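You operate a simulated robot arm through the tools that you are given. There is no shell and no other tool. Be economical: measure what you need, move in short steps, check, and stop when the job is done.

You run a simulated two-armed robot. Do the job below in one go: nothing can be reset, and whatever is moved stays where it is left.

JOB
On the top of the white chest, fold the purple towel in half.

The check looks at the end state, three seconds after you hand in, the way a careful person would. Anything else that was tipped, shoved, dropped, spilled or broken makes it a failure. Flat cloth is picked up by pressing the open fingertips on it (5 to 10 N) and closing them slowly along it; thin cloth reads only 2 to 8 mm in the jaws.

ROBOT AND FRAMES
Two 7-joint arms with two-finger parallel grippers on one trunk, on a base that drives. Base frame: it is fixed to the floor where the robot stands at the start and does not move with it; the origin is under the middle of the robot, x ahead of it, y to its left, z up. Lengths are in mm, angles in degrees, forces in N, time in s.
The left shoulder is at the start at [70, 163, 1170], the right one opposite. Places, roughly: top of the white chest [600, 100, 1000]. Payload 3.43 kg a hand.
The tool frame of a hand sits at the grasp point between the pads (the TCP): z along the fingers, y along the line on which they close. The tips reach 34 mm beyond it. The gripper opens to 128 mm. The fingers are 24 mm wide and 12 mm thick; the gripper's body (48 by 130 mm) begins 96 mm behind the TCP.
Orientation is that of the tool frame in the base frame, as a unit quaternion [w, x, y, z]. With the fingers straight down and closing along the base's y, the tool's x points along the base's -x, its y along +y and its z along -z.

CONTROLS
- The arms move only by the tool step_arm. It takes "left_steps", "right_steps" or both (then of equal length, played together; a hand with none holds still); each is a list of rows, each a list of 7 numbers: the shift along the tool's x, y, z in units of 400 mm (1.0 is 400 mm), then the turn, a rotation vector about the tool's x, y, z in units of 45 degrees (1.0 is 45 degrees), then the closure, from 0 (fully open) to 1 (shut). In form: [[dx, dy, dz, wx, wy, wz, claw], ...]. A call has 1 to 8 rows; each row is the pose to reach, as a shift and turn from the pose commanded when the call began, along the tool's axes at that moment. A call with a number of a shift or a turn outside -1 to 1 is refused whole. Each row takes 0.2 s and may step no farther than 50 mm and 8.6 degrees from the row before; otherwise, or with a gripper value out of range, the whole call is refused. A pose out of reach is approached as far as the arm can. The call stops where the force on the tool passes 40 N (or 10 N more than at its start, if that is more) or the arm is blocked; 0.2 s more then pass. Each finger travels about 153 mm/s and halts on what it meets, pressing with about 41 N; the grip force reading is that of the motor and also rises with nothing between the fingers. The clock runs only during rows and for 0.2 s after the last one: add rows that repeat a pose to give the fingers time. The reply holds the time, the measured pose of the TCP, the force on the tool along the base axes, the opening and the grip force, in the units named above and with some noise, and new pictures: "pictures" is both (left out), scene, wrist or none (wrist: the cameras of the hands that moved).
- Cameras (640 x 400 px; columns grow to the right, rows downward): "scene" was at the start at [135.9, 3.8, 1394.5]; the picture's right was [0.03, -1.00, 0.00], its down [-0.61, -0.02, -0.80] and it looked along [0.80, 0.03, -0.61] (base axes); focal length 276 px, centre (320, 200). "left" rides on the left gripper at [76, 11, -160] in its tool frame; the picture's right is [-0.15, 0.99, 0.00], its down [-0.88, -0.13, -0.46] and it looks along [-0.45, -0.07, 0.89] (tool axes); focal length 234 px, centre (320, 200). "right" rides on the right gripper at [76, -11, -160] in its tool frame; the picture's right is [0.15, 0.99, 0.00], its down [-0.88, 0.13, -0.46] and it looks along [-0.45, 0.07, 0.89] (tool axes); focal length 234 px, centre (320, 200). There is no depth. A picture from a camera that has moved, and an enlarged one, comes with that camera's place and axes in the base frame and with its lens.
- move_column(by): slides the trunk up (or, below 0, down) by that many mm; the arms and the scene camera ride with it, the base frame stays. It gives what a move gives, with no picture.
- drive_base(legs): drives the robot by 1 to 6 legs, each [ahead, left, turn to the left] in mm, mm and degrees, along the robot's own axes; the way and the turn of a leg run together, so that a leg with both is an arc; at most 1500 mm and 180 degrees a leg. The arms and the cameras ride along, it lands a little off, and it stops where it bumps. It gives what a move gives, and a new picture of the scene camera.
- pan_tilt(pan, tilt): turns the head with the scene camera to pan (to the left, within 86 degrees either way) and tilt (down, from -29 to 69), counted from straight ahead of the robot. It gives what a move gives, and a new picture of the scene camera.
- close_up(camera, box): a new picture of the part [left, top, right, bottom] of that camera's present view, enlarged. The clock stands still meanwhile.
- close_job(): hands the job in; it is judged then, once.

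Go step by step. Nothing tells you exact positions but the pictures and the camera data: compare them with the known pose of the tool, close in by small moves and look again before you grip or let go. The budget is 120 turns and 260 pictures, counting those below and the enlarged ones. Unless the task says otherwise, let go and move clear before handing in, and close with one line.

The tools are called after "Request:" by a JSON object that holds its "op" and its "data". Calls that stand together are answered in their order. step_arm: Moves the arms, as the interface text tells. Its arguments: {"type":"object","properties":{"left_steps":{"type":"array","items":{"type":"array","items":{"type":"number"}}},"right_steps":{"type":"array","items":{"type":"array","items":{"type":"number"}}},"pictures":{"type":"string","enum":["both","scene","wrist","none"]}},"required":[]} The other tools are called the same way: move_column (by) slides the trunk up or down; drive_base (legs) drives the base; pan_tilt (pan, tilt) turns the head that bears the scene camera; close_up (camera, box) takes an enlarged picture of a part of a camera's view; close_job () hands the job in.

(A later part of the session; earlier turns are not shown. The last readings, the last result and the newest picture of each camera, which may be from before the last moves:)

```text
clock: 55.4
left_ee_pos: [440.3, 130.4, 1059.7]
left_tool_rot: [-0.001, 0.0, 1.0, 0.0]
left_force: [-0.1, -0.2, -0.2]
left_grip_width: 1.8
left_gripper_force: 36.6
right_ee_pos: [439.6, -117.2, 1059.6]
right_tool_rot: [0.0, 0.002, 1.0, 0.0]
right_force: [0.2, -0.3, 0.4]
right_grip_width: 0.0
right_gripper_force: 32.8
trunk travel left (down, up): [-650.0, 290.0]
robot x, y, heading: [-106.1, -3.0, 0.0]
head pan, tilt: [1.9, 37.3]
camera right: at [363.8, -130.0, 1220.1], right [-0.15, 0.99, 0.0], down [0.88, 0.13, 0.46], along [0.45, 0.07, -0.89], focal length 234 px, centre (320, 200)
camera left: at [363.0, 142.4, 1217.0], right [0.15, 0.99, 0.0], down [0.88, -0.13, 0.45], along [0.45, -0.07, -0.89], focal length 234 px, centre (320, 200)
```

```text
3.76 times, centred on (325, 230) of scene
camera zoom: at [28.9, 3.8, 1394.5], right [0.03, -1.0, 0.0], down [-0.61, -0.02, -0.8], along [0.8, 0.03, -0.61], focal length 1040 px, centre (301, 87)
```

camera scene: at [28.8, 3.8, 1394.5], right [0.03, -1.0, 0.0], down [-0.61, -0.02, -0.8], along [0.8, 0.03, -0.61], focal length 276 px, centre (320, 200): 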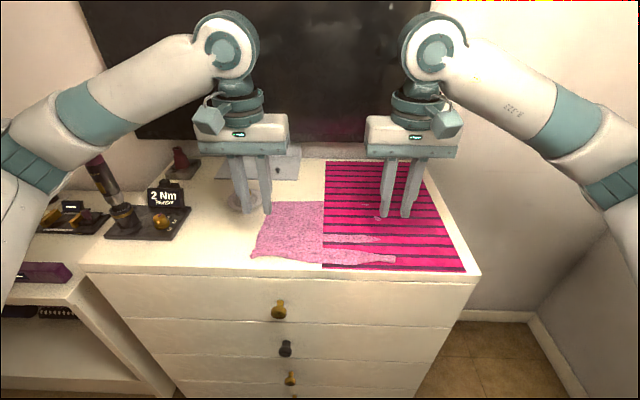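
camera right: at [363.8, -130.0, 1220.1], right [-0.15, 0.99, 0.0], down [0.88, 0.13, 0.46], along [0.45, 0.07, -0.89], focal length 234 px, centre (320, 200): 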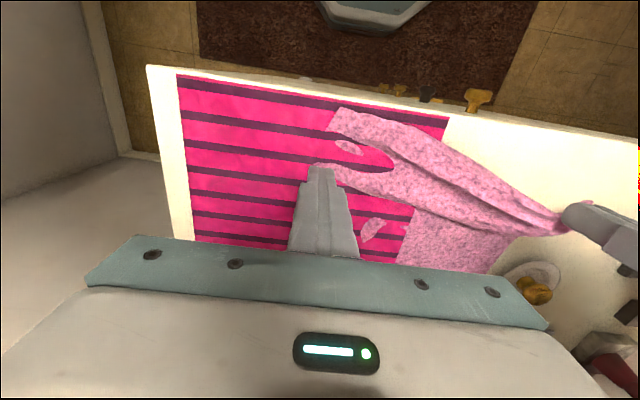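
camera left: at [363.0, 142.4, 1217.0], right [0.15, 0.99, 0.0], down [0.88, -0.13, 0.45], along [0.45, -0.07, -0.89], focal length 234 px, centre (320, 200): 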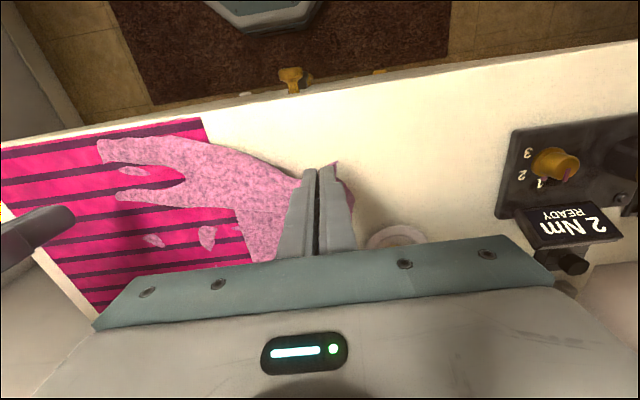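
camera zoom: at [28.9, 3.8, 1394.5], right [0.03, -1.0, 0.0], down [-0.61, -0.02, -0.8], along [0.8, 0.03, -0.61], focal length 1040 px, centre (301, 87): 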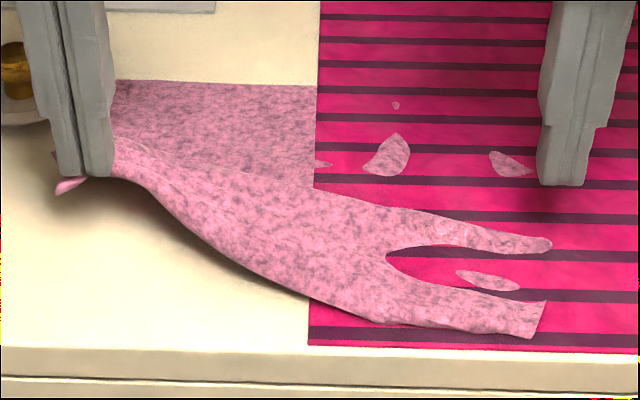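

The right hand missed. I'll keep the left grip, ease it down, and regrip the right corner with more press.

Request:
{"op": "step_arm", "data": {"left_steps": [[0.03, 0, 0.03, 0, 0, 0, 1], [0.06, 0, 0.06, 0, 0, 0, 1], [0.075, 0, 0.09, 0, 0, 0, 1], [0.075, 0, 0.1, 0, 0, 0, 1], [0.075, 0, 0.1, 0, 0, 0, 1]], "right_steps": [[0.05, 0.02, 0.0, 0, 0, 0, 0.75], [0.108, 0.045, 0.04, 0, 0, 0, 0.75], [0.108, 0.045, 0.1, 0, 0, 0, 0.75], [0.108, 0.045, 0.14, 0, 0, 0, 0.75], [0.108, 0.045, 0.155, 0, 0, 0, 0.75]], "pictures": "wrist"}}

Request:
{"op": "close_up", "data": {"camera": "scene", "box": [240, 180, 410, 280]}}

```text
clock: 56.6
left_ee_pos: [409.0, 130.3, 1019.2]
left_tool_rot: [0.0, -0.001, 1.0, 0.0]
left_force: [0.9, -0.1, -0.7]
left_grip_width: 1.7
left_gripper_force: 36.3
right_ee_pos: [395.8, -99.4, 997.6]
right_tool_rot: [0.0, 0.001, 1.0, 0.0]
right_force: [-0.3, 0.4, 0.9]
right_grip_width: 31.9
right_gripper_force: 0.1
trunk travel left (down, up): [-650.0, 290.0]
robot x, y, heading: [-107.3, -0.4, 0.0]
head pan, tilt: [1.9, 37.3]
camera right: at [320.3, -111.6, 1157.5], right [-0.15, 0.99, 0.0], down [0.88, 0.13, 0.46], along [0.45, 0.07, -0.89], focal length 234 px, centre (320, 200)
camera left: at [332.8, 143.0, 1176.7], right [0.15, 0.99, 0.0], down [0.88, -0.13, 0.46], along [0.45, -0.07, -0.89], focal length 234 px, centre (320, 200)
```

right: 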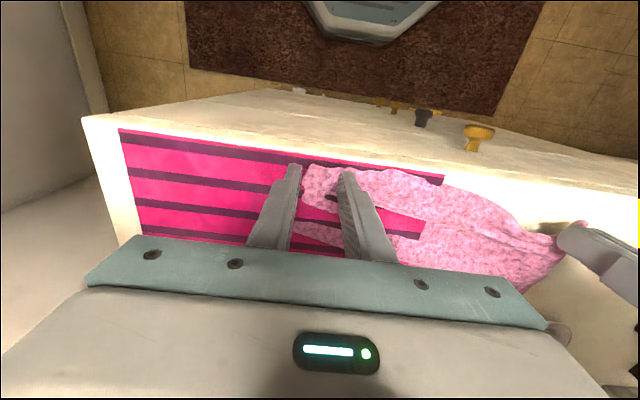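
left: 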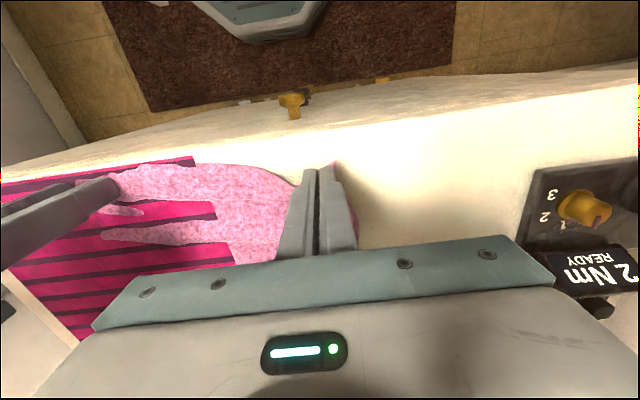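

```text
3.76 times, centred on (325, 230) of scene
camera zoom: at [28.9, 3.7, 1394.6], right [0.03, -1.0, 0.0], down [-0.61, -0.02, -0.8], along [0.8, 0.03, -0.61], focal length 1040 px, centre (301, 87)
```

zoom: 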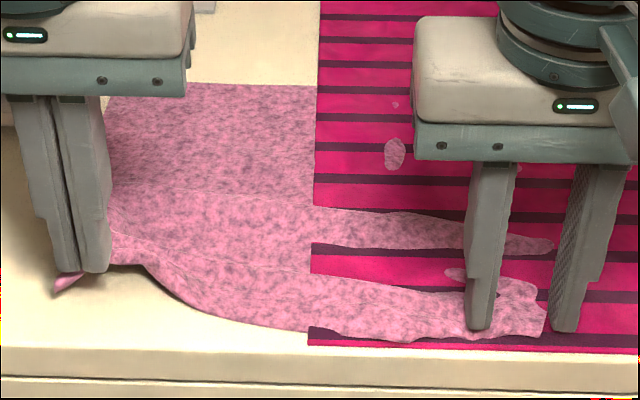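

Request:
{"op": "step_arm", "data": {"right_steps": [[0, 0, 0.006, 0, 0, 0, 0.75], [0, 0, 0.009, 0, 0, 0, 0.75]], "pictures": "none"}}

```text
clock: 57.2
left_ee_pos: [409.1, 131.0, 1020.0]
left_tool_rot: [0.0, -0.001, 1.0, 0.001]
left_force: [-0.7, 0.7, 0.5]
left_grip_width: 1.6
left_gripper_force: 36.3
right_ee_pos: [396.9, -97.8, 996.0]
right_tool_rot: [0.001, 0.001, 1.0, 0.002]
right_force: [2.8, -0.4, 17.1]
right_grip_width: 32.1
right_gripper_force: 0.1
trunk travel left (down, up): [-650.0, 290.0]
robot x, y, heading: [-108.4, -0.4, 0.2]
head pan, tilt: [1.9, 37.3]
```

Request:
{"op": "step_arm", "data": {"right_steps": [[0, 0, -0.003, 0, 0, 0, 0.79], [0, 0, -0.003, 0, 0, 0, 0.83], [0, 0, -0.003, 0, 0, 0, 0.87], [0, 0, -0.003, 0, 0, 0, 0.91], [0, 0, -0.003, 0, 0, 0, 0.95], [0, 0, -0.003, 0, 0, 0, 1.0], [0, 0, -0.003, 0, 0, 0, 1.0]], "pictures": "none"}}

Request:
{"op": "step_arm", "data": {"left_steps": [[0, 0, -0.01, 0, 0, 0, 1], [0, 0, -0.03, 0, 0, 0, 1], [0, 0, -0.05, 0, 0, 0, 1]], "right_steps": [[0, 0, -0.04, 0, 0, 0, 1], [0, 0, -0.08, 0, 0, 0, 1], [0, 0, -0.11, 0, 0, 0, 1]], "pictures": "wrist"}}

Request:
{"op": "close_up", "data": {"camera": "scene", "box": [240, 180, 410, 280]}}

```text
clock: 58.8
left_ee_pos: [408.5, 130.8, 1019.3]
left_tool_rot: [0.0, -0.001, 1.0, -0.001]
left_force: [-0.5, -1.9, -0.6]
left_grip_width: 1.6
left_gripper_force: 36.4
right_ee_pos: [395.8, -98.6, 996.1]
right_tool_rot: [0.0, 0.002, 1.0, 0.0]
right_force: [0.7, 2.1, 12.3]
right_grip_width: 2.8
right_gripper_force: 37.9
trunk travel left (down, up): [-650.0, 290.0]
robot x, y, heading: [-103.6, -0.8, 0.1]
head pan, tilt: [1.9, 37.3]
```

```text
clock: 59.6
left_ee_pos: [410.8, 131.0, 1038.2]
left_tool_rot: [0.0, -0.001, 1.0, 0.0]
left_force: [-0.8, -0.5, -0.4]
left_grip_width: 1.9
left_gripper_force: 36.4
right_ee_pos: [395.3, -100.3, 1039.9]
right_tool_rot: [0.0, 0.001, 1.0, 0.0]
right_force: [0.4, 1.1, -0.7]
right_grip_width: 2.8
right_gripper_force: 37.0
trunk travel left (down, up): [-650.0, 290.0]
robot x, y, heading: [-109.6, 1.1, -0.1]
head pan, tilt: [1.9, 37.3]
camera right: at [319.9, -112.5, 1199.9], right [-0.14, 0.99, 0.0], down [0.88, 0.13, 0.46], along [0.45, 0.07, -0.89], focal length 234 px, centre (320, 200)
camera left: at [333.3, 143.5, 1196.5], right [0.15, 0.99, 0.0], down [0.88, -0.13, 0.46], along [0.45, -0.07, -0.89], focal length 234 px, centre (320, 200)
```

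right: 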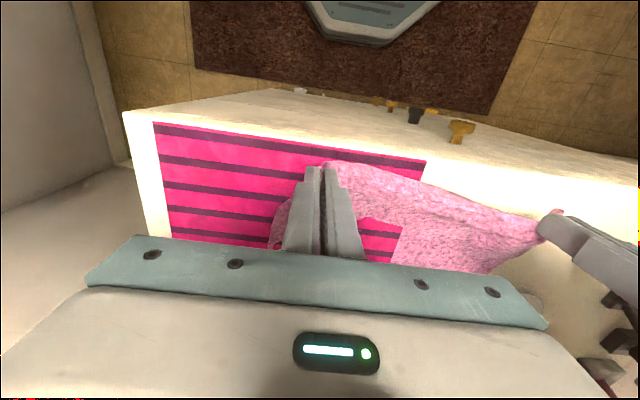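
left: 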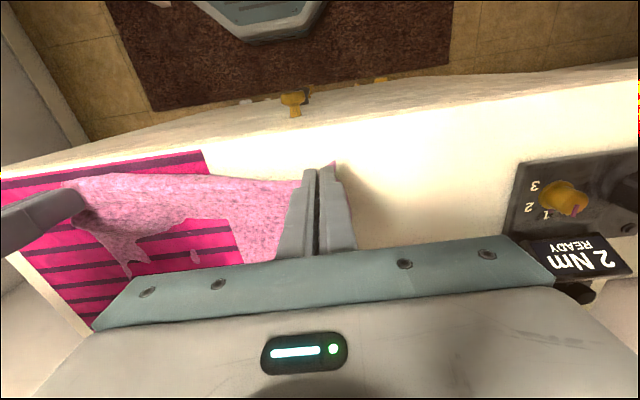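

```text
3.76 times, centred on (325, 230) of scene
camera zoom: at [28.9, 3.8, 1394.5], right [0.03, -1.0, 0.0], down [-0.61, -0.02, -0.8], along [0.8, 0.03, -0.61], focal length 1040 px, centre (301, 87)
```

zoom: 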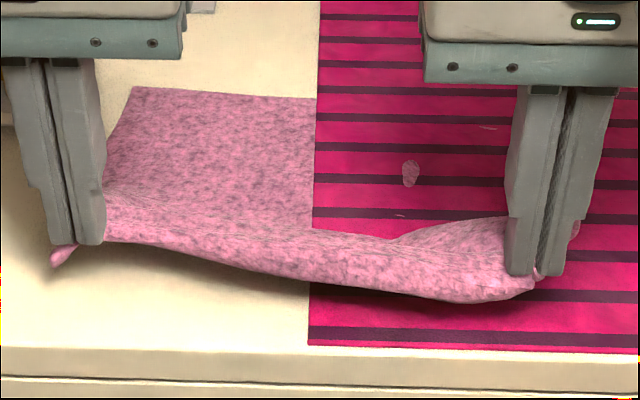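

Both hands now hold the actual edge. I'll spread them slightly to take out the sag.

Request:
{"op": "step_arm", "data": {"left_steps": [[0, 0.005, -0.02, 0, 0, 0, 1], [0, 0.01, -0.04, 0, 0, 0, 1], [0, 0.01, -0.04, 0, 0, 0, 1]], "right_steps": [[-0.02, -0.02, -0.02, 0, 0, 0, 1], [-0.035, -0.04, -0.04, 0, 0, 0, 1], [-0.035, -0.045, -0.04, 0, 0, 0, 1]], "pictures": "wrist"}}

Request:
{"op": "close_up", "data": {"camera": "scene", "box": [240, 170, 440, 280]}}

```text
clock: 60.4
left_ee_pos: [407.8, 132.6, 1055.1]
left_tool_rot: [0.001, 0.001, 1.0, -0.003]
left_force: [-1.7, -25.7, -0.3]
left_grip_width: 1.8
left_gripper_force: 36.4
right_ee_pos: [410.6, -116.6, 1056.1]
right_tool_rot: [0.0, 0.0, 1.0, 0.002]
right_force: [1.4, 25.6, 0.6]
right_grip_width: 3.1
right_gripper_force: 37.5
trunk travel left (down, up): [-650.0, 290.0]
robot x, y, heading: [-109.1, 1.1, 0.3]
head pan, tilt: [1.9, 37.3]
camera right: at [334.3, -129.5, 1215.9], right [-0.15, 0.99, 0.0], down [0.88, 0.13, 0.46], along [0.45, 0.07, -0.89], focal length 234 px, centre (320, 200)
camera left: at [332.0, 146.2, 1212.9], right [0.15, 0.99, 0.0], down [0.88, -0.13, 0.46], along [0.45, -0.07, -0.89], focal length 234 px, centre (320, 200)
```

right: 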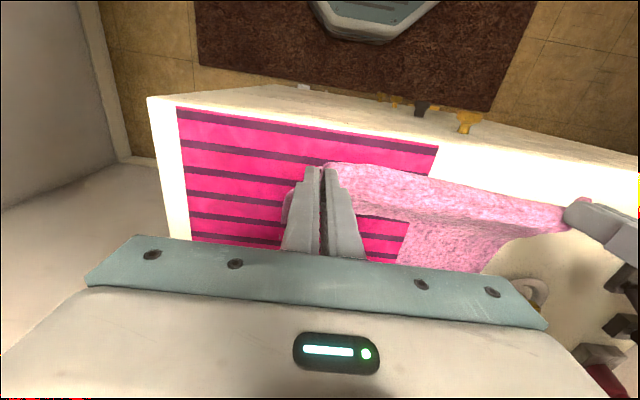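
left: 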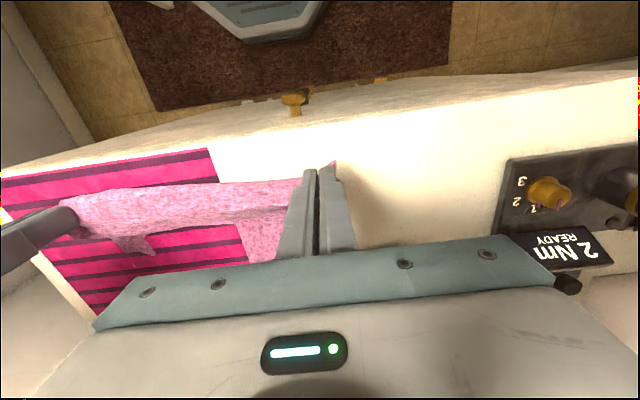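

```text
3.20 times, centred on (340, 225) of scene
camera zoom: at [29.0, 3.9, 1394.5], right [0.04, -1.0, 0.0], down [-0.61, -0.02, -0.8], along [0.8, 0.03, -0.61], focal length 884 px, centre (256, 120)
```

zoom: 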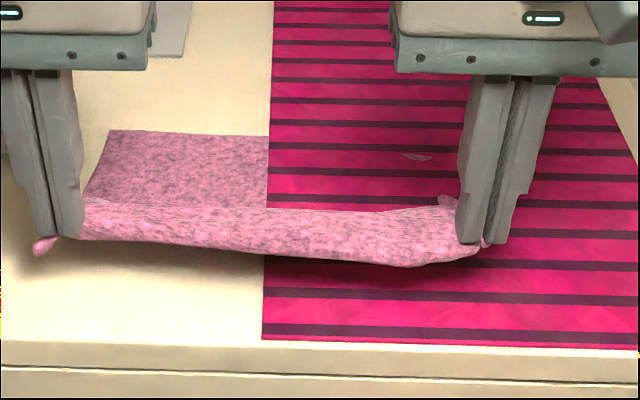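

Request:
{"op": "step_arm", "data": {"left_steps": [[-0.08, 0, -0.012, 0, 0, 0, 1], [-0.155, 0, -0.008, 0, 0, 0, 1], [-0.23, 0, 0.008, 0, 0, 0, 1], [-0.2925, 0, 0.03, 0, 0, 0, 1], [-0.3425, 0, 0.0625, 0, 0, 0, 1], [-0.385, 0, 0.095, 0, 0, 0, 1], [-0.415, 0, 0.1175, 0, 0, 0, 1], [-0.4275, 0, 0.13, 0, 0, 0, 1]], "right_steps": [[-0.071, 0.015, -0.012, 0, 0, 0, 1], [-0.138, 0.015, -0.008, 0, 0, 0, 1], [-0.205, 0.015, 0.008, 0, 0, 0, 1], [-0.26, 0.015, 0.03, 0, 0, 0, 1], [-0.305, 0.015, 0.0625, 0, 0, 0, 1], [-0.343, 0.015, 0.095, 0, 0, 0, 1], [-0.369, 0.015, 0.1175, 0, 0, 0, 1], [-0.38, 0.015, 0.13, 0, 0, 0, 1]], "pictures": "wrist"}}

Request:
{"op": "close_up", "data": {"camera": "scene", "box": [240, 170, 440, 280]}}

```text
clock: 62.2
left_ee_pos: [580.1, 133.2, 1002.0]
left_tool_rot: [0.0, 0.0, 1.0, -0.001]
left_force: [-3.5, -20.4, 1.3]
left_grip_width: 1.6
left_gripper_force: 36.3
right_ee_pos: [561.6, -110.9, 1004.0]
right_tool_rot: [0.0, 0.0, 1.0, 0.002]
right_force: [3.5, 21.3, 1.3]
right_grip_width: 2.7
right_gripper_force: 38.0
trunk travel left (down, up): [-650.0, 290.0]
robot x, y, heading: [-106.8, 0.9, -0.0]
head pan, tilt: [1.9, 37.3]
camera right: at [485.0, -123.9, 1163.5], right [-0.15, 0.99, 0.0], down [0.88, 0.13, 0.46], along [0.45, 0.07, -0.89], focal length 234 px, centre (320, 200)
camera left: at [503.9, 146.5, 1160.0], right [0.15, 0.99, 0.0], down [0.88, -0.13, 0.46], along [0.45, -0.07, -0.89], focal length 234 px, centre (320, 200)
```

right: 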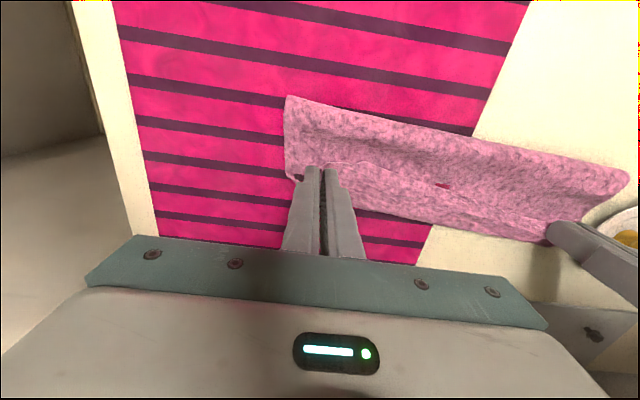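
left: 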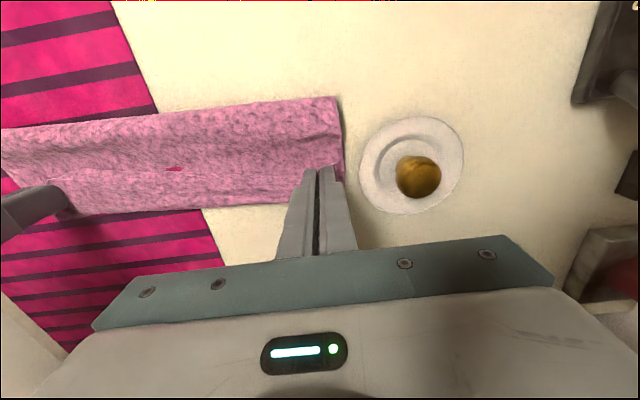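

```text
3.20 times, centred on (340, 225) of scene
camera zoom: at [28.8, 3.8, 1394.6], right [0.03, -1.0, 0.0], down [-0.61, -0.02, -0.8], along [0.8, 0.03, -0.61], focal length 884 px, centre (256, 120)
```

zoom: 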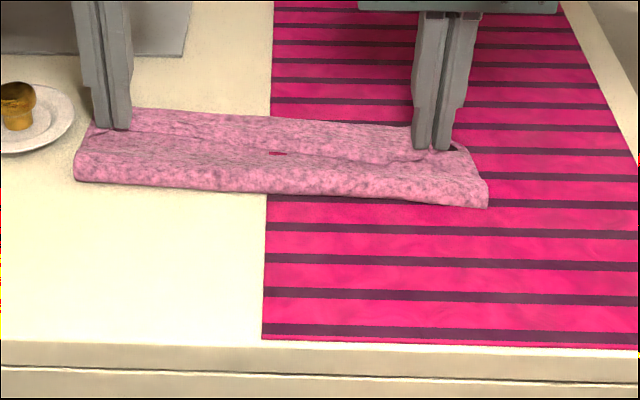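

Request:
{"op": "close_up", "data": {"camera": "left", "box": [60, 80, 360, 230]}}

Request:
{"op": "close_up", "data": {"camera": "right", "box": [270, 80, 510, 240]}}

Request:
{"op": "close_up", "data": {"camera": "scene", "box": [255, 190, 400, 240]}}

```text
2.13 times, centred on (210, 155) of left
camera zoom: at [503.9, 146.5, 1160.0], right [0.15, 0.99, 0.0], down [0.88, -0.13, 0.46], along [0.45, -0.07, -0.89], focal length 500 px, centre (555, 296)
```

zoom: 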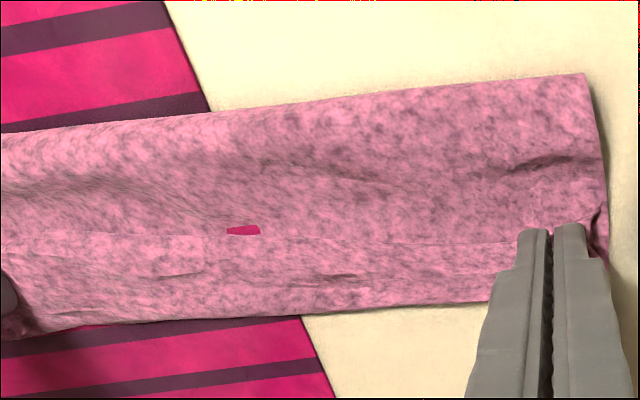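

```text
2.50 times, centred on (390, 160) of right
camera zoom: at [485.0, -123.9, 1163.5], right [-0.15, 0.99, 0.0], down [0.88, 0.13, 0.46], along [0.45, 0.07, -0.89], focal length 585 px, centre (145, 300)
```

zoom: 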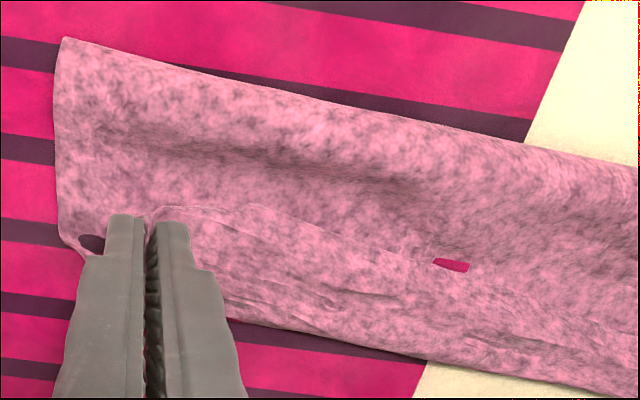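

```text
4.41 times, centred on (328, 215) of scene
camera zoom: at [28.8, 3.8, 1394.6], right [0.03, -1.0, 0.0], down [-0.61, -0.02, -0.8], along [0.8, 0.03, -0.61], focal length 1219 px, centre (287, 134)
```

zoom: 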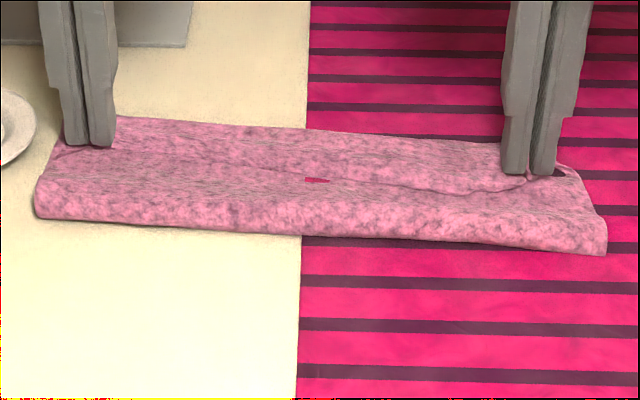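

The top edge appears to lie short of the far edge. While still gripping, I'll lift slightly, move it 28 mm further in +x and look again.

Request:
{"op": "step_arm", "data": {"left_steps": [[0, 0, -0.04, 0, 0, 0, 1], [-0.03, 0, -0.06, 0, 0, 0, 1], [-0.07, 0, -0.06, 0, 0, 0, 1], [-0.07, 0, -0.02, 0, 0, 0, 1], [-0.07, 0, 0, 0, 0, 0, 1]], "right_steps": [[0, 0.015, -0.04, 0, 0, 0, 1], [-0.03, 0.015, -0.06, 0, 0, 0, 1], [-0.07, 0.015, -0.06, 0, 0, 0, 1], [-0.07, 0.015, -0.02, 0, 0, 0, 1], [-0.07, 0.015, 0, 0, 0, 0, 1]], "pictures": "none"}}

Request:
{"op": "close_up", "data": {"camera": "left", "box": [60, 80, 360, 230]}}

Request:
{"op": "close_up", "data": {"camera": "right", "box": [270, 80, 510, 240]}}

Request:
{"op": "close_up", "data": {"camera": "scene", "box": [255, 180, 400, 240]}}

```text
clock: 63.4
left_ee_pos: [609.0, 134.9, 1003.7]
left_tool_rot: [0.0, 0.0, 1.0, 0.0]
left_force: [-1.5, -13.0, 0.9]
left_grip_width: 2.0
left_gripper_force: 36.1
right_ee_pos: [587.8, -105.6, 1003.7]
right_tool_rot: [0.0, 0.0, 1.0, 0.0]
right_force: [2.2, 12.4, -0.2]
right_grip_width: 2.6
right_gripper_force: 37.6
trunk travel left (down, up): [-650.0, 290.0]
robot x, y, heading: [-107.7, -3.5, -0.1]
head pan, tilt: [1.9, 37.3]
```

```text
2.13 times, centred on (210, 155) of left
camera zoom: at [532.0, 146.6, 1161.0], right [0.15, 0.99, 0.0], down [0.88, -0.13, 0.46], along [0.45, -0.07, -0.89], focal length 500 px, centre (555, 296)
```

zoom: 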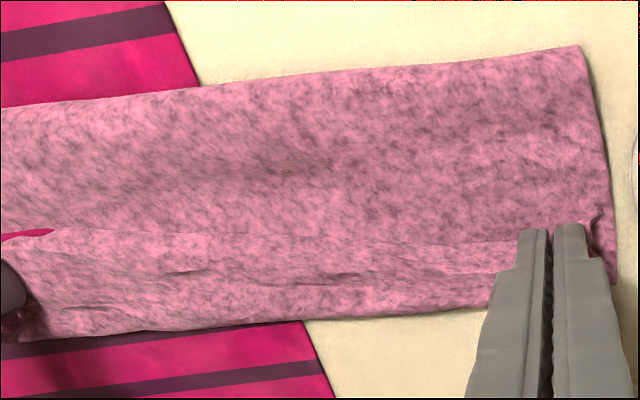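

```text
2.50 times, centred on (390, 160) of right
camera zoom: at [512.4, -119.1, 1163.2], right [-0.15, 0.99, 0.0], down [0.88, 0.13, 0.46], along [0.45, 0.07, -0.89], focal length 585 px, centre (145, 300)
```

zoom: 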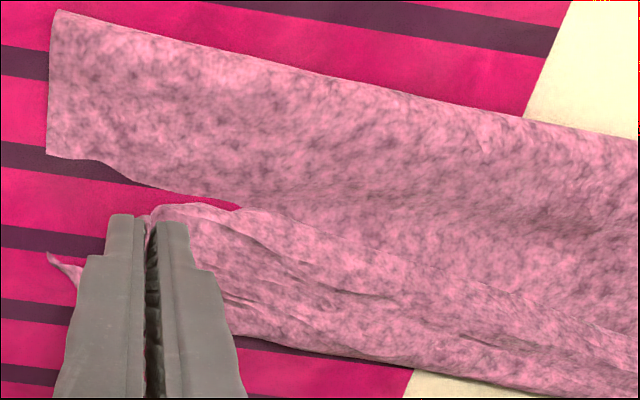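

```text
4.41 times, centred on (328, 210) of scene
camera zoom: at [29.0, 3.8, 1394.6], right [0.03, -1.0, 0.0], down [-0.61, -0.02, -0.8], along [0.8, 0.03, -0.61], focal length 1219 px, centre (287, 156)
```

zoom: 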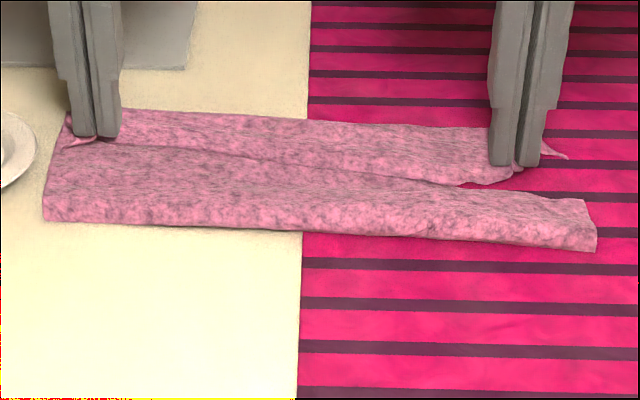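

The crease has again crept too far forward and the strip is doubled over. I'll swing the held edge back up over the intended crease line, keep it nearly taut, and look at the bottom layer.

Request:
{"op": "step_arm", "data": {"left_steps": [[0.02, 0, -0.06, 0, 0, 0, 1], [0.06, 0, -0.12, 0, 0, 0, 1], [0.12, 0, -0.17, 0, 0, 0, 1], [0.19, 0, -0.205, 0, 0, 0, 1], [0.26, 0, -0.21, 0, 0, 0, 1], [0.33, 0, -0.21, 0, 0, 0, 1], [0.38, 0, -0.2, 0, 0, 0, 1], [0.38, 0, -0.2, 0, 0, 0, 1]], "right_steps": [[0.02, 0, -0.06, 0, 0, 0, 1], [0.06, 0, -0.12, 0, 0, 0, 1], [0.12, 0, -0.17, 0, 0, 0, 1], [0.19, 0, -0.205, 0, 0, 0, 1], [0.26, 0, -0.21, 0, 0, 0, 1], [0.33, 0, -0.21, 0, 0, 0, 1], [0.36, 0, -0.2, 0, 0, 0, 1], [0.36, 0, -0.2, 0, 0, 0, 1]], "pictures": "wrist"}}

Request:
{"op": "close_up", "data": {"camera": "scene", "box": [240, 160, 440, 280]}}

```text
clock: 65.2
left_ee_pos: [456.5, 134.2, 1084.1]
left_tool_rot: [0.0, 0.0, 1.0, 0.0]
left_force: [-0.8, -10.5, 0.3]
left_grip_width: 1.9
left_gripper_force: 36.2
right_ee_pos: [445.2, -105.0, 1082.9]
right_tool_rot: [0.0, 0.001, 1.0, 0.0]
right_force: [1.5, 10.0, -0.8]
right_grip_width: 2.5
right_gripper_force: 37.0
trunk travel left (down, up): [-650.0, 290.0]
robot x, y, heading: [-107.9, -1.5, 0.1]
head pan, tilt: [1.9, 37.3]
camera right: at [369.4, -118.2, 1242.7], right [-0.14, 0.99, 0.0], down [0.88, 0.13, 0.46], along [0.45, 0.07, -0.89], focal length 234 px, centre (320, 200)
camera left: at [379.5, 147.0, 1241.0], right [0.14, 0.99, 0.0], down [0.88, -0.13, 0.46], along [0.45, -0.07, -0.89], focal length 234 px, centre (320, 200)
```

right: 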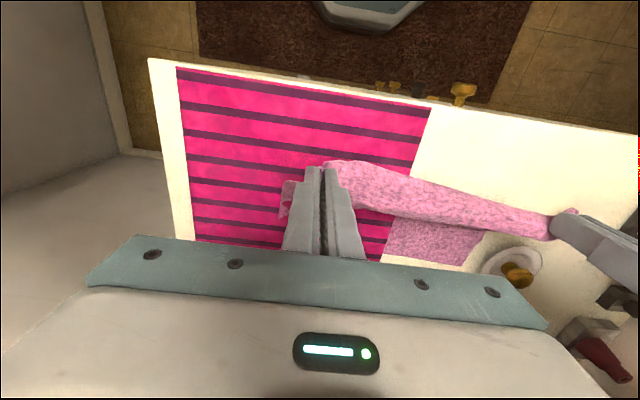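
left: 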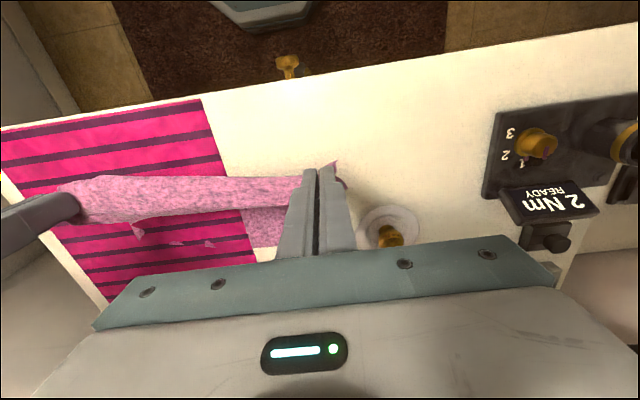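

```text
3.20 times, centred on (340, 220) of scene
camera zoom: at [29.2, 3.8, 1394.5], right [0.03, -1.0, 0.0], down [-0.61, -0.02, -0.8], along [0.8, 0.03, -0.61], focal length 884 px, centre (256, 136)
```

zoom: 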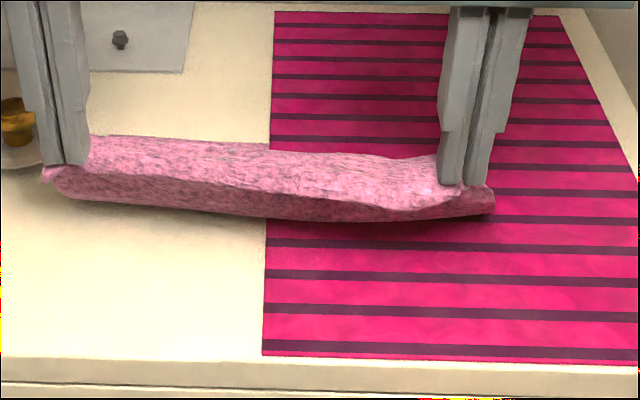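

The bottom layer's far edge runs from about (592,139) to (567,-135). I'll swing over it in an arc of about 88 mm radius around the crease line, so cloth doesn't sag ahead of the hands.

Request:
{"op": "step_arm", "data": {"left_steps": [[-0.064, 0, 0.005, 0, 0, 0, 1], [-0.139, 0, 0.018, 0, 0, 0, 1], [-0.206, 0, 0.0575, 0, 0, 0, 1], [-0.254, 0, 0.115, 0, 0, 0, 1], [-0.284, 0, 0.1575, 0, 0, 0, 1], [-0.284, 0, 0.1575, 0, 0, 0, 1]], "right_steps": [[-0.03, 0, 0.002, 0, 0, 0, 1], [-0.105, 0, 0.015, 0, 0, 0, 1], [-0.1725, 0, 0.055, 0, 0, 0, 1], [-0.22, 0, 0.1125, 0, 0, 0, 1], [-0.25, 0, 0.155, 0, 0, 0, 1], [-0.25, 0, 0.155, 0, 0, 0, 1]], "pictures": "wrist"}}

Request:
{"op": "close_up", "data": {"camera": "scene", "box": [240, 160, 440, 280]}}

```text
clock: 66.6
left_ee_pos: [567.8, 134.8, 1020.2]
left_tool_rot: [0.0, 0.0, 1.0, 0.0]
left_force: [-1.0, -11.4, -0.5]
left_grip_width: 1.5
left_gripper_force: 36.1
right_ee_pos: [544.0, -104.0, 1019.6]
right_tool_rot: [0.0, 0.002, 1.0, 0.0]
right_force: [2.6, 11.8, 0.4]
right_grip_width: 2.9
right_gripper_force: 37.4
trunk travel left (down, up): [-650.0, 290.0]
robot x, y, heading: [-106.4, -4.1, 0.1]
head pan, tilt: [1.9, 37.3]
camera right: at [467.7, -117.5, 1179.3], right [-0.15, 0.99, 0.0], down [0.88, 0.13, 0.46], along [0.45, 0.07, -0.89], focal length 234 px, centre (320, 200)
camera left: at [492.2, 146.3, 1178.1], right [0.15, 0.99, 0.0], down [0.88, -0.13, 0.46], along [0.45, -0.07, -0.89], focal length 234 px, centre (320, 200)
```

right: 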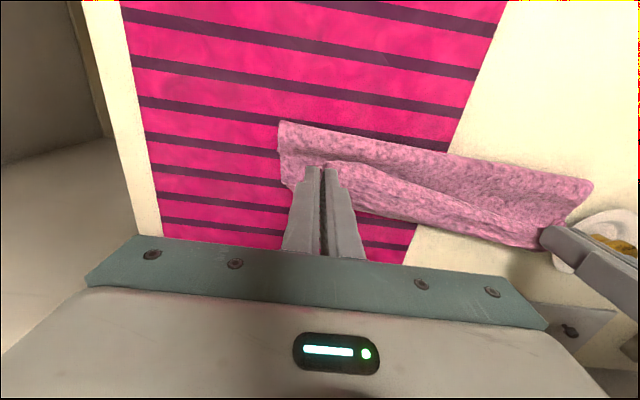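
left: 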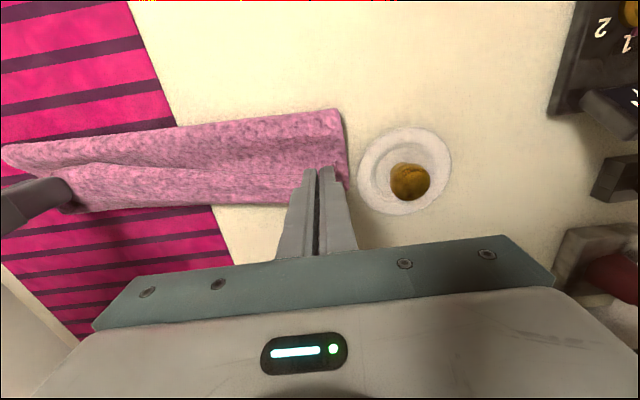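

```text
3.20 times, centred on (340, 220) of scene
camera zoom: at [28.2, 4.0, 1394.6], right [0.03, -1.0, 0.0], down [-0.6, -0.02, -0.8], along [0.8, 0.03, -0.61], focal length 884 px, centre (256, 136)
```

zoom: 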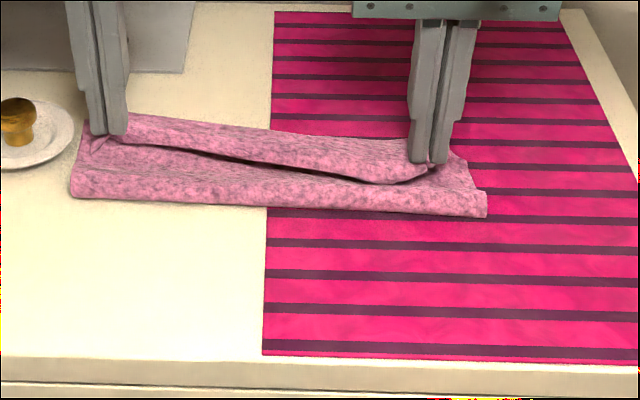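

The y-grip clamps the cloth horizontally and pushes a strip ahead, so closing along x right at the edge is better. I'll set it down, release, and turn the hands back while viewing the state.

Request:
{"op": "step_arm", "data": {"left_steps": [[0, 0, 0.025, 0, 0, 0, 1], [0, 0, 0.045, 0, 0, 0, 1], [0, 0, 0.045, 0, 0, 0, 0.92], [0, 0, 0.045, 0, 0, 0, 0.85], [0, 0, -0.04, 0, 0, 0, 0.85], [0, 0, -0.14, 0, 0, 0, 0.85], [0, 0, -0.22, 0, 0, 0, 0.85]], "right_steps": [[0, 0, 0.025, 0, 0, 0, 1], [0, 0, 0.045, 0, 0, 0, 1], [0, 0, 0.045, 0, 0, 0, 0.92], [0, 0, 0.045, 0, 0, 0, 0.85], [0, 0, -0.04, 0, 0, 0, 0.85], [0, 0, -0.14, 0, 0, 0, 0.85], [0, 0, -0.22, 0, 0, 0, 0.85]], "pictures": "none"}}

Request:
{"op": "step_arm", "data": {"left_steps": [[0, 0, 0, 0, 0, 0.165, 0.85], [0, 0, 0, 0, 0, 0.33, 0.85], [0, 0, 0, 0, 0, 0.5, 0.85], [0, 0, 0, 0, 0, 0.67, 0.85], [0, 0, 0, 0, 0, 0.835, 0.85], [0, 0, 0, 0, 0, 1.0, 0.85]], "right_steps": [[0, 0, 0, 0, 0, 0.165, 0.85], [0, 0, 0, 0, 0, 0.33, 0.85], [0, 0, 0, 0, 0, 0.5, 0.85], [0, 0, 0, 0, 0, 0.67, 0.85], [0, 0, 0, 0, 0, 0.835, 0.85], [0, 0, 0, 0, 0, 1.0, 0.85]], "pictures": "none"}}

Request:
{"op": "step_arm", "data": {"left_steps": [[0, 0, 0, 0, 0, 0.165, 0.85], [0, 0, 0, 0, 0, 0.33, 0.85], [0, 0, 0, 0, 0, 0.5, 0.85], [0, 0, 0, 0, 0, 0.67, 0.85], [0, 0, 0, 0, 0, 0.835, 0.85], [0, 0, 0, 0, 0, 1.0, 0.85]], "right_steps": [[0, 0, 0, 0, 0, 0.165, 0.85], [0, 0, 0, 0, 0, 0.33, 0.85], [0, 0, 0, 0, 0, 0.5, 0.85], [0, 0, 0, 0, 0, 0.67, 0.85], [0, 0, 0, 0, 0, 0.835, 0.85], [0, 0, 0, 0, 0, 1.0, 0.85]], "pictures": "wrist"}}

Request:
{"op": "close_up", "data": {"camera": "scene", "box": [240, 170, 410, 250]}}

```text
clock: 68.2
left_ee_pos: [568.0, 134.4, 1108.5]
left_tool_rot: [-0.001, -0.001, 1.0, -0.001]
left_force: [-0.8, -0.1, -0.2]
left_grip_width: 19.3
left_gripper_force: 0.1
right_ee_pos: [544.6, -105.0, 1108.9]
right_tool_rot: [0.0, 0.001, 1.0, 0.0]
right_force: [0.2, -0.6, 0.5]
right_grip_width: 19.3
right_gripper_force: 0.1
trunk travel left (down, up): [-650.0, 290.0]
robot x, y, heading: [-109.9, -3.0, 0.1]
head pan, tilt: [1.9, 37.3]
```

```text
clock: 69.6
left_ee_pos: [569.8, 134.8, 1109.1]
left_tool_rot: [0.0, 0.384, 0.923, -0.001]
left_force: [0.9, 0.0, -0.2]
left_grip_width: 19.4
left_gripper_force: 0.1
right_ee_pos: [545.6, -106.1, 1110.0]
right_tool_rot: [0.0, 0.385, 0.923, 0.0]
right_force: [-1.2, 1.1, -0.4]
right_grip_width: 19.2
right_gripper_force: 0.0
trunk travel left (down, up): [-650.0, 290.0]
robot x, y, heading: [-109.3, 1.9, 0.1]
head pan, tilt: [1.9, 37.3]
```

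```text
clock: 71.0
left_ee_pos: [569.1, 133.1, 1106.8]
left_tool_rot: [0.0, 0.708, 0.706, 0.0]
left_force: [0.7, 0.1, 0.7]
left_grip_width: 19.2
left_gripper_force: 0.1
right_ee_pos: [545.3, -106.5, 1110.6]
right_tool_rot: [0.0, 0.708, 0.706, 0.0]
right_force: [0.0, 0.0, 0.7]
right_grip_width: 19.1
right_gripper_force: 0.1
trunk travel left (down, up): [-650.0, 290.0]
robot x, y, heading: [-104.3, 0.4, 0.2]
head pan, tilt: [1.9, 37.3]
camera right: at [534.0, -31.6, 1269.4], right [0.99, 0.14, 0.0], down [0.13, -0.88, 0.46], along [0.07, -0.45, -0.89], focal length 234 px, centre (320, 200)
camera left: at [580.1, 211.2, 1264.9], right [0.99, -0.15, 0.0], down [-0.13, -0.88, 0.46], along [-0.07, -0.45, -0.89], focal length 234 px, centre (320, 200)
```

right: 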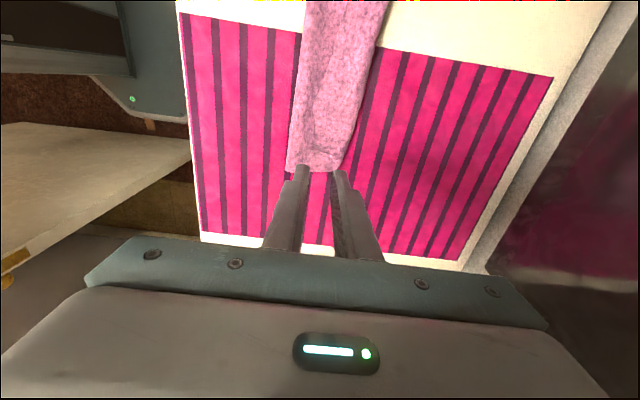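
left: 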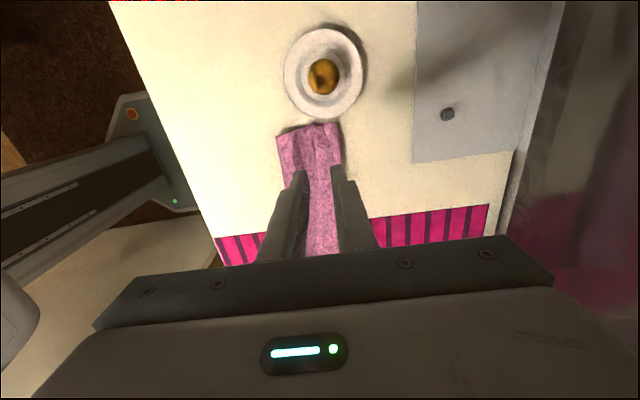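

```text
3.76 times, centred on (325, 210) of scene
camera zoom: at [28.9, 3.9, 1394.5], right [0.03, -1.0, 0.0], down [-0.61, -0.02, -0.8], along [0.8, 0.03, -0.61], focal length 1040 px, centre (301, 162)
```

zoom: 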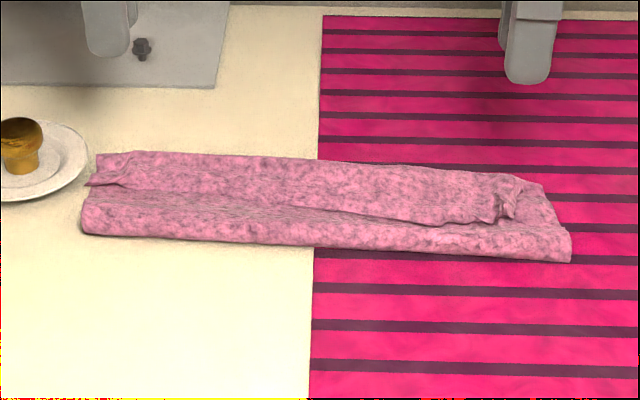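

The towel is flattened in about thirds and slightly skewed. I'll slide the whole stack in +x, more on the right side, to get room in front and square it up.

Request:
{"op": "step_arm", "data": {"left_steps": [[-0.05, -0.02, 0.08, 0, 0, 0, 1], [-0.1075, -0.0475, 0.16, 0, 0, 0, 1], [-0.1075, -0.0475, 0.23, 0, 0, 0, 1], [-0.1075, -0.0475, 0.262, 0, 0, 0, 1], [-0.1075, -0.0475, 0.272, 0, 0, 0, 1]], "right_steps": [[0.05, -0.01, 0.08, 0, 0, 0, 1], [0.09, -0.0175, 0.16, 0, 0, 0, 1], [0.09, -0.0175, 0.23, 0, 0, 0, 1], [0.09, -0.0175, 0.268, 0, 0, 0, 1], [0.09, -0.0175, 0.28, 0, 0, 0, 1]], "pictures": "none"}}

```text
clock: 72.2
left_ee_pos: [549.2, 91.4, 998.1]
left_tool_rot: [0.0, 0.707, 0.707, 0.0]
left_force: [0.3, -0.2, 0.4]
left_grip_width: 0.1
left_gripper_force: 33.0
right_ee_pos: [538.2, -69.3, 998.3]
right_tool_rot: [0.001, 0.708, 0.706, 0.0]
right_force: [0.2, -0.6, 1.5]
right_grip_width: 0.0
right_gripper_force: 33.3
trunk travel left (down, up): [-650.0, 290.0]
robot x, y, heading: [-109.7, -1.9, 0.1]
head pan, tilt: [1.9, 37.3]
```

Request:
{"op": "step_arm", "data": {"left_steps": [[0, 0, 0.006, 0, 0, 0, 1], [0, 0.01, 0.006, 0, 0, 0, 1], [0, 0.02, 0.006, 0, 0, 0, 1], [0, 0.03, 0.006, 0, 0, 0, 1], [0, 0.04, 0.006, 0, 0, 0, 1], [0, 0.05, 0.006, 0, 0, 0, 1], [0, 0.06, 0.006, 0, 0, 0, 1], [0, 0.07, 0.006, 0, 0, 0, 1]], "right_steps": [[0, 0, 0.005, 0, 0, 0, 1], [0, 0.017, 0.005, 0, 0, 0, 1], [0, 0.034, 0.005, 0, 0, 0, 1], [0, 0.05, 0.005, 0, 0, 0, 1], [0, 0.067, 0.005, 0, 0, 0, 1], [0, 0.084, 0.005, 0, 0, 0, 1], [0, 0.1, 0.005, 0, 0, 0, 1], [0, 0.117, 0.005, 0, 0, 0, 1]], "pictures": "wrist"}}

Request:
{"op": "close_up", "data": {"camera": "scene", "box": [240, 170, 410, 250]}}

```text
clock: 74.0
left_ee_pos: [576.6, 91.7, 998.1]
left_tool_rot: [0.0, 0.707, 0.707, 0.0]
left_force: [0.7, -0.2, 0.8]
left_grip_width: 0.1
left_gripper_force: 32.9
right_ee_pos: [584.3, -70.4, 996.6]
right_tool_rot: [0.002, 0.708, 0.706, 0.001]
right_force: [-2.4, 0.4, 9.8]
right_grip_width: 0.0
right_gripper_force: 33.0
trunk travel left (down, up): [-650.0, 290.0]
robot x, y, heading: [-108.3, 1.9, 0.1]
head pan, tilt: [1.9, 37.3]
camera right: at [572.8, 4.2, 1156.9], right [0.99, 0.14, 0.0], down [0.13, -0.88, 0.46], along [0.07, -0.45, -0.89], focal length 234 px, centre (320, 200)
camera left: at [588.0, 168.0, 1155.1], right [0.99, -0.15, 0.0], down [-0.13, -0.88, 0.46], along [-0.07, -0.45, -0.89], focal length 234 px, centre (320, 200)
```

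right: 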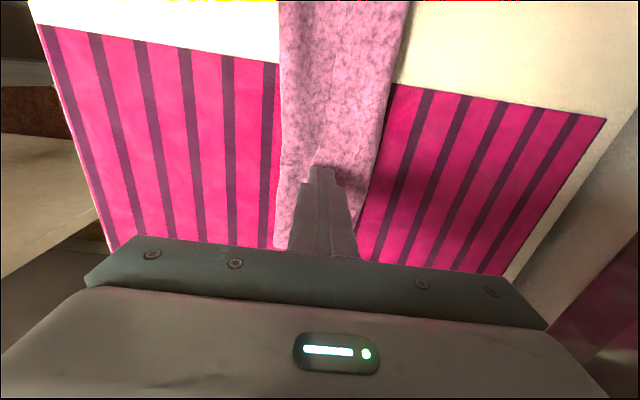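
left: 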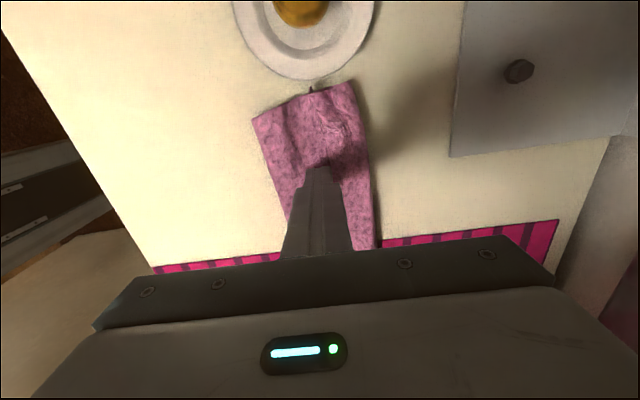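

```text
3.76 times, centred on (325, 210) of scene
camera zoom: at [27.5, 4.0, 1394.7], right [0.03, -1.0, 0.0], down [-0.6, -0.02, -0.8], along [0.8, 0.03, -0.6], focal length 1040 px, centre (301, 162)
```

zoom: 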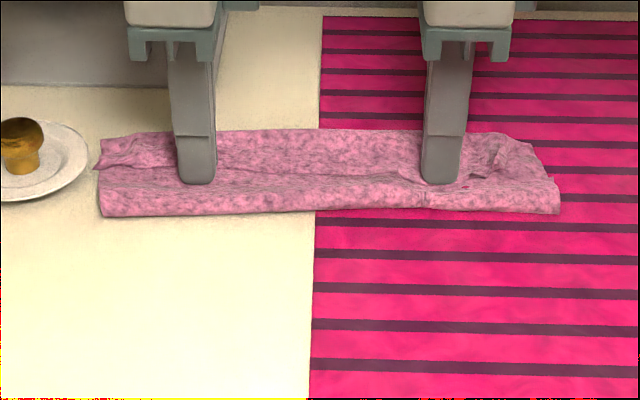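

Request:
{"op": "step_arm", "data": {"left_steps": [[0, 0, -0.08, 0, 0, 0, 1], [0.05, -0.02, -0.12, 0, 0, 0, 0.9], [0.09, -0.04, -0.12, 0, 0, 0, 0.82]], "right_steps": [[0, 0, -0.08, 0, 0, 0, 1], [-0.06, -0.02, -0.12, 0, 0, 0, 0.9], [-0.1, -0.04, -0.12, 0, 0, 0, 0.82]], "pictures": "none"}}

Request:
{"op": "close_up", "data": {"camera": "left", "box": [240, 80, 400, 230]}}

Request:
{"op": "close_up", "data": {"camera": "right", "box": [240, 80, 400, 230]}}

Request:
{"op": "close_up", "data": {"camera": "scene", "box": [255, 180, 400, 230]}}

```text
clock: 74.8
left_ee_pos: [563.1, 127.4, 1046.4]
left_tool_rot: [-0.001, 0.707, 0.708, -0.001]
left_force: [-0.7, 0.1, 0.2]
left_grip_width: 23.0
left_gripper_force: 0.2
right_ee_pos: [569.1, -109.6, 1045.4]
right_tool_rot: [0.0, 0.707, 0.707, 0.0]
right_force: [0.1, -0.9, -0.3]
right_grip_width: 22.9
right_gripper_force: 0.1
trunk travel left (down, up): [-650.0, 290.0]
robot x, y, heading: [-108.2, 1.7, 0.1]
head pan, tilt: [1.9, 37.3]
```

```text
2.67 times, centred on (320, 155) of left
camera zoom: at [573.5, 203.6, 1203.1], right [0.99, -0.15, 0.0], down [-0.13, -0.88, 0.46], along [-0.07, -0.45, -0.89], focal length 624 px, centre (320, 320)
```

zoom: 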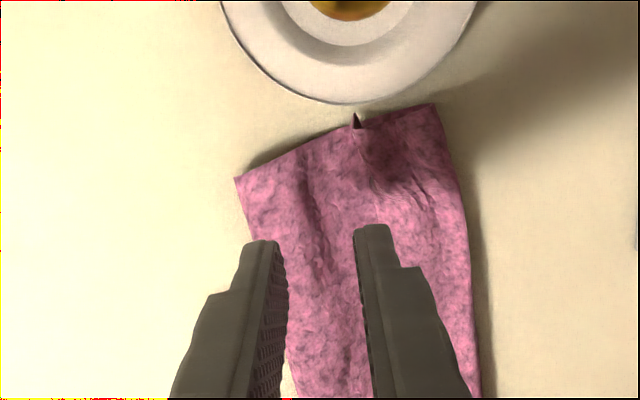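

```text
2.67 times, centred on (320, 155) of right
camera zoom: at [557.0, -35.4, 1204.5], right [0.99, 0.15, 0.0], down [0.13, -0.88, 0.46], along [0.07, -0.45, -0.89], focal length 624 px, centre (320, 320)
```

zoom: 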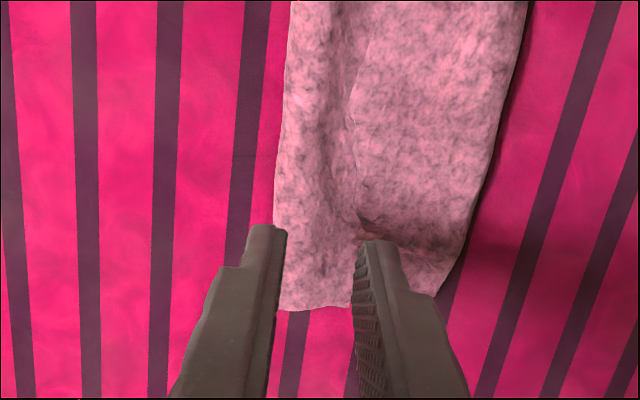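

```text
4.41 times, centred on (328, 205) of scene
camera zoom: at [29.3, 3.7, 1394.4], right [0.03, -1.0, 0.0], down [-0.61, -0.02, -0.8], along [0.8, 0.03, -0.61], focal length 1219 px, centre (287, 178)
```

zoom: 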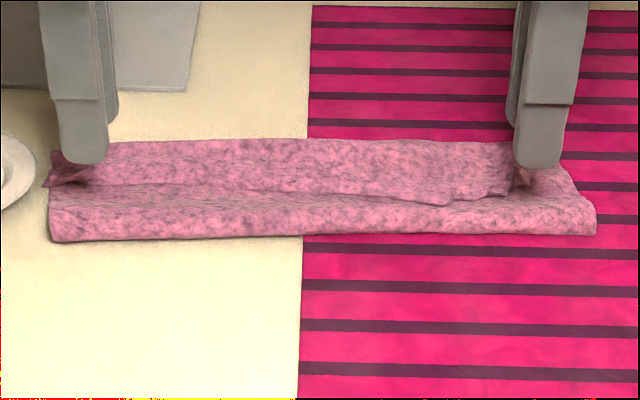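

Request:
{"op": "step_arm", "data": {"left_steps": [[-0.0225, 0.0575, 0.05, 0, 0, 0, 0.82], [-0.0225, 0.0575, 0.1, 0, 0, 0, 0.82], [-0.0225, 0.0575, 0.118, 0, 0, 0, 0.82], [-0.0225, 0.0575, 0.118, 0, 0, 0, 0.87], [-0.0225, 0.0575, 0.118, 0, 0, 0, 0.92], [-0.0225, 0.0575, 0.118, 0, 0, 0, 0.96], [-0.0225, 0.0575, 0.118, 0, 0, 0, 1.0], [-0.0225, 0.0575, 0.118, 0, 0, 0, 1.0]], "right_steps": [[0.044, 0.03, 0.05, 0, 0, 0, 0.82], [0.044, 0.03, 0.1, 0, 0, 0, 0.82], [0.044, 0.03, 0.116, 0, 0, 0, 0.82], [0.044, 0.03, 0.116, 0, 0, 0, 0.87], [0.044, 0.03, 0.116, 0, 0, 0, 0.92], [0.044, 0.03, 0.116, 0, 0, 0, 0.96], [0.044, 0.03, 0.116, 0, 0, 0, 1.0], [0.044, 0.03, 0.116, 0, 0, 0, 1.0]], "pictures": "none"}}

Request:
{"op": "close_up", "data": {"camera": "scene", "box": [255, 180, 400, 230]}}

```text
clock: 76.6
left_ee_pos: [585.0, 118.0, 998.6]
left_tool_rot: [0.0, 0.706, 0.708, 0.0]
left_force: [0.2, 0.7, 0.0]
left_grip_width: 0.1
left_gripper_force: 32.8
right_ee_pos: [580.4, -92.5, 997.6]
right_tool_rot: [0.0, 0.708, 0.707, -0.001]
right_force: [0.8, 0.4, 4.0]
right_grip_width: 2.2
right_gripper_force: 36.8
trunk travel left (down, up): [-650.0, 290.0]
robot x, y, heading: [-106.2, 1.3, 0.0]
head pan, tilt: [1.9, 37.3]
```

```text
4.41 times, centred on (328, 205) of scene
camera zoom: at [28.5, 3.9, 1394.6], right [0.03, -1.0, 0.0], down [-0.6, -0.02, -0.8], along [0.8, 0.03, -0.61], focal length 1219 px, centre (287, 178)
```

zoom: 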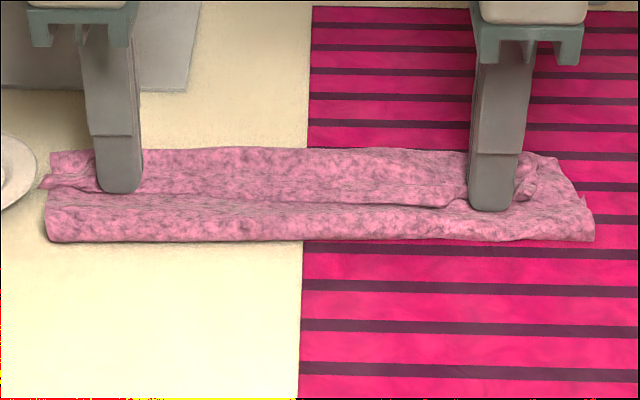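

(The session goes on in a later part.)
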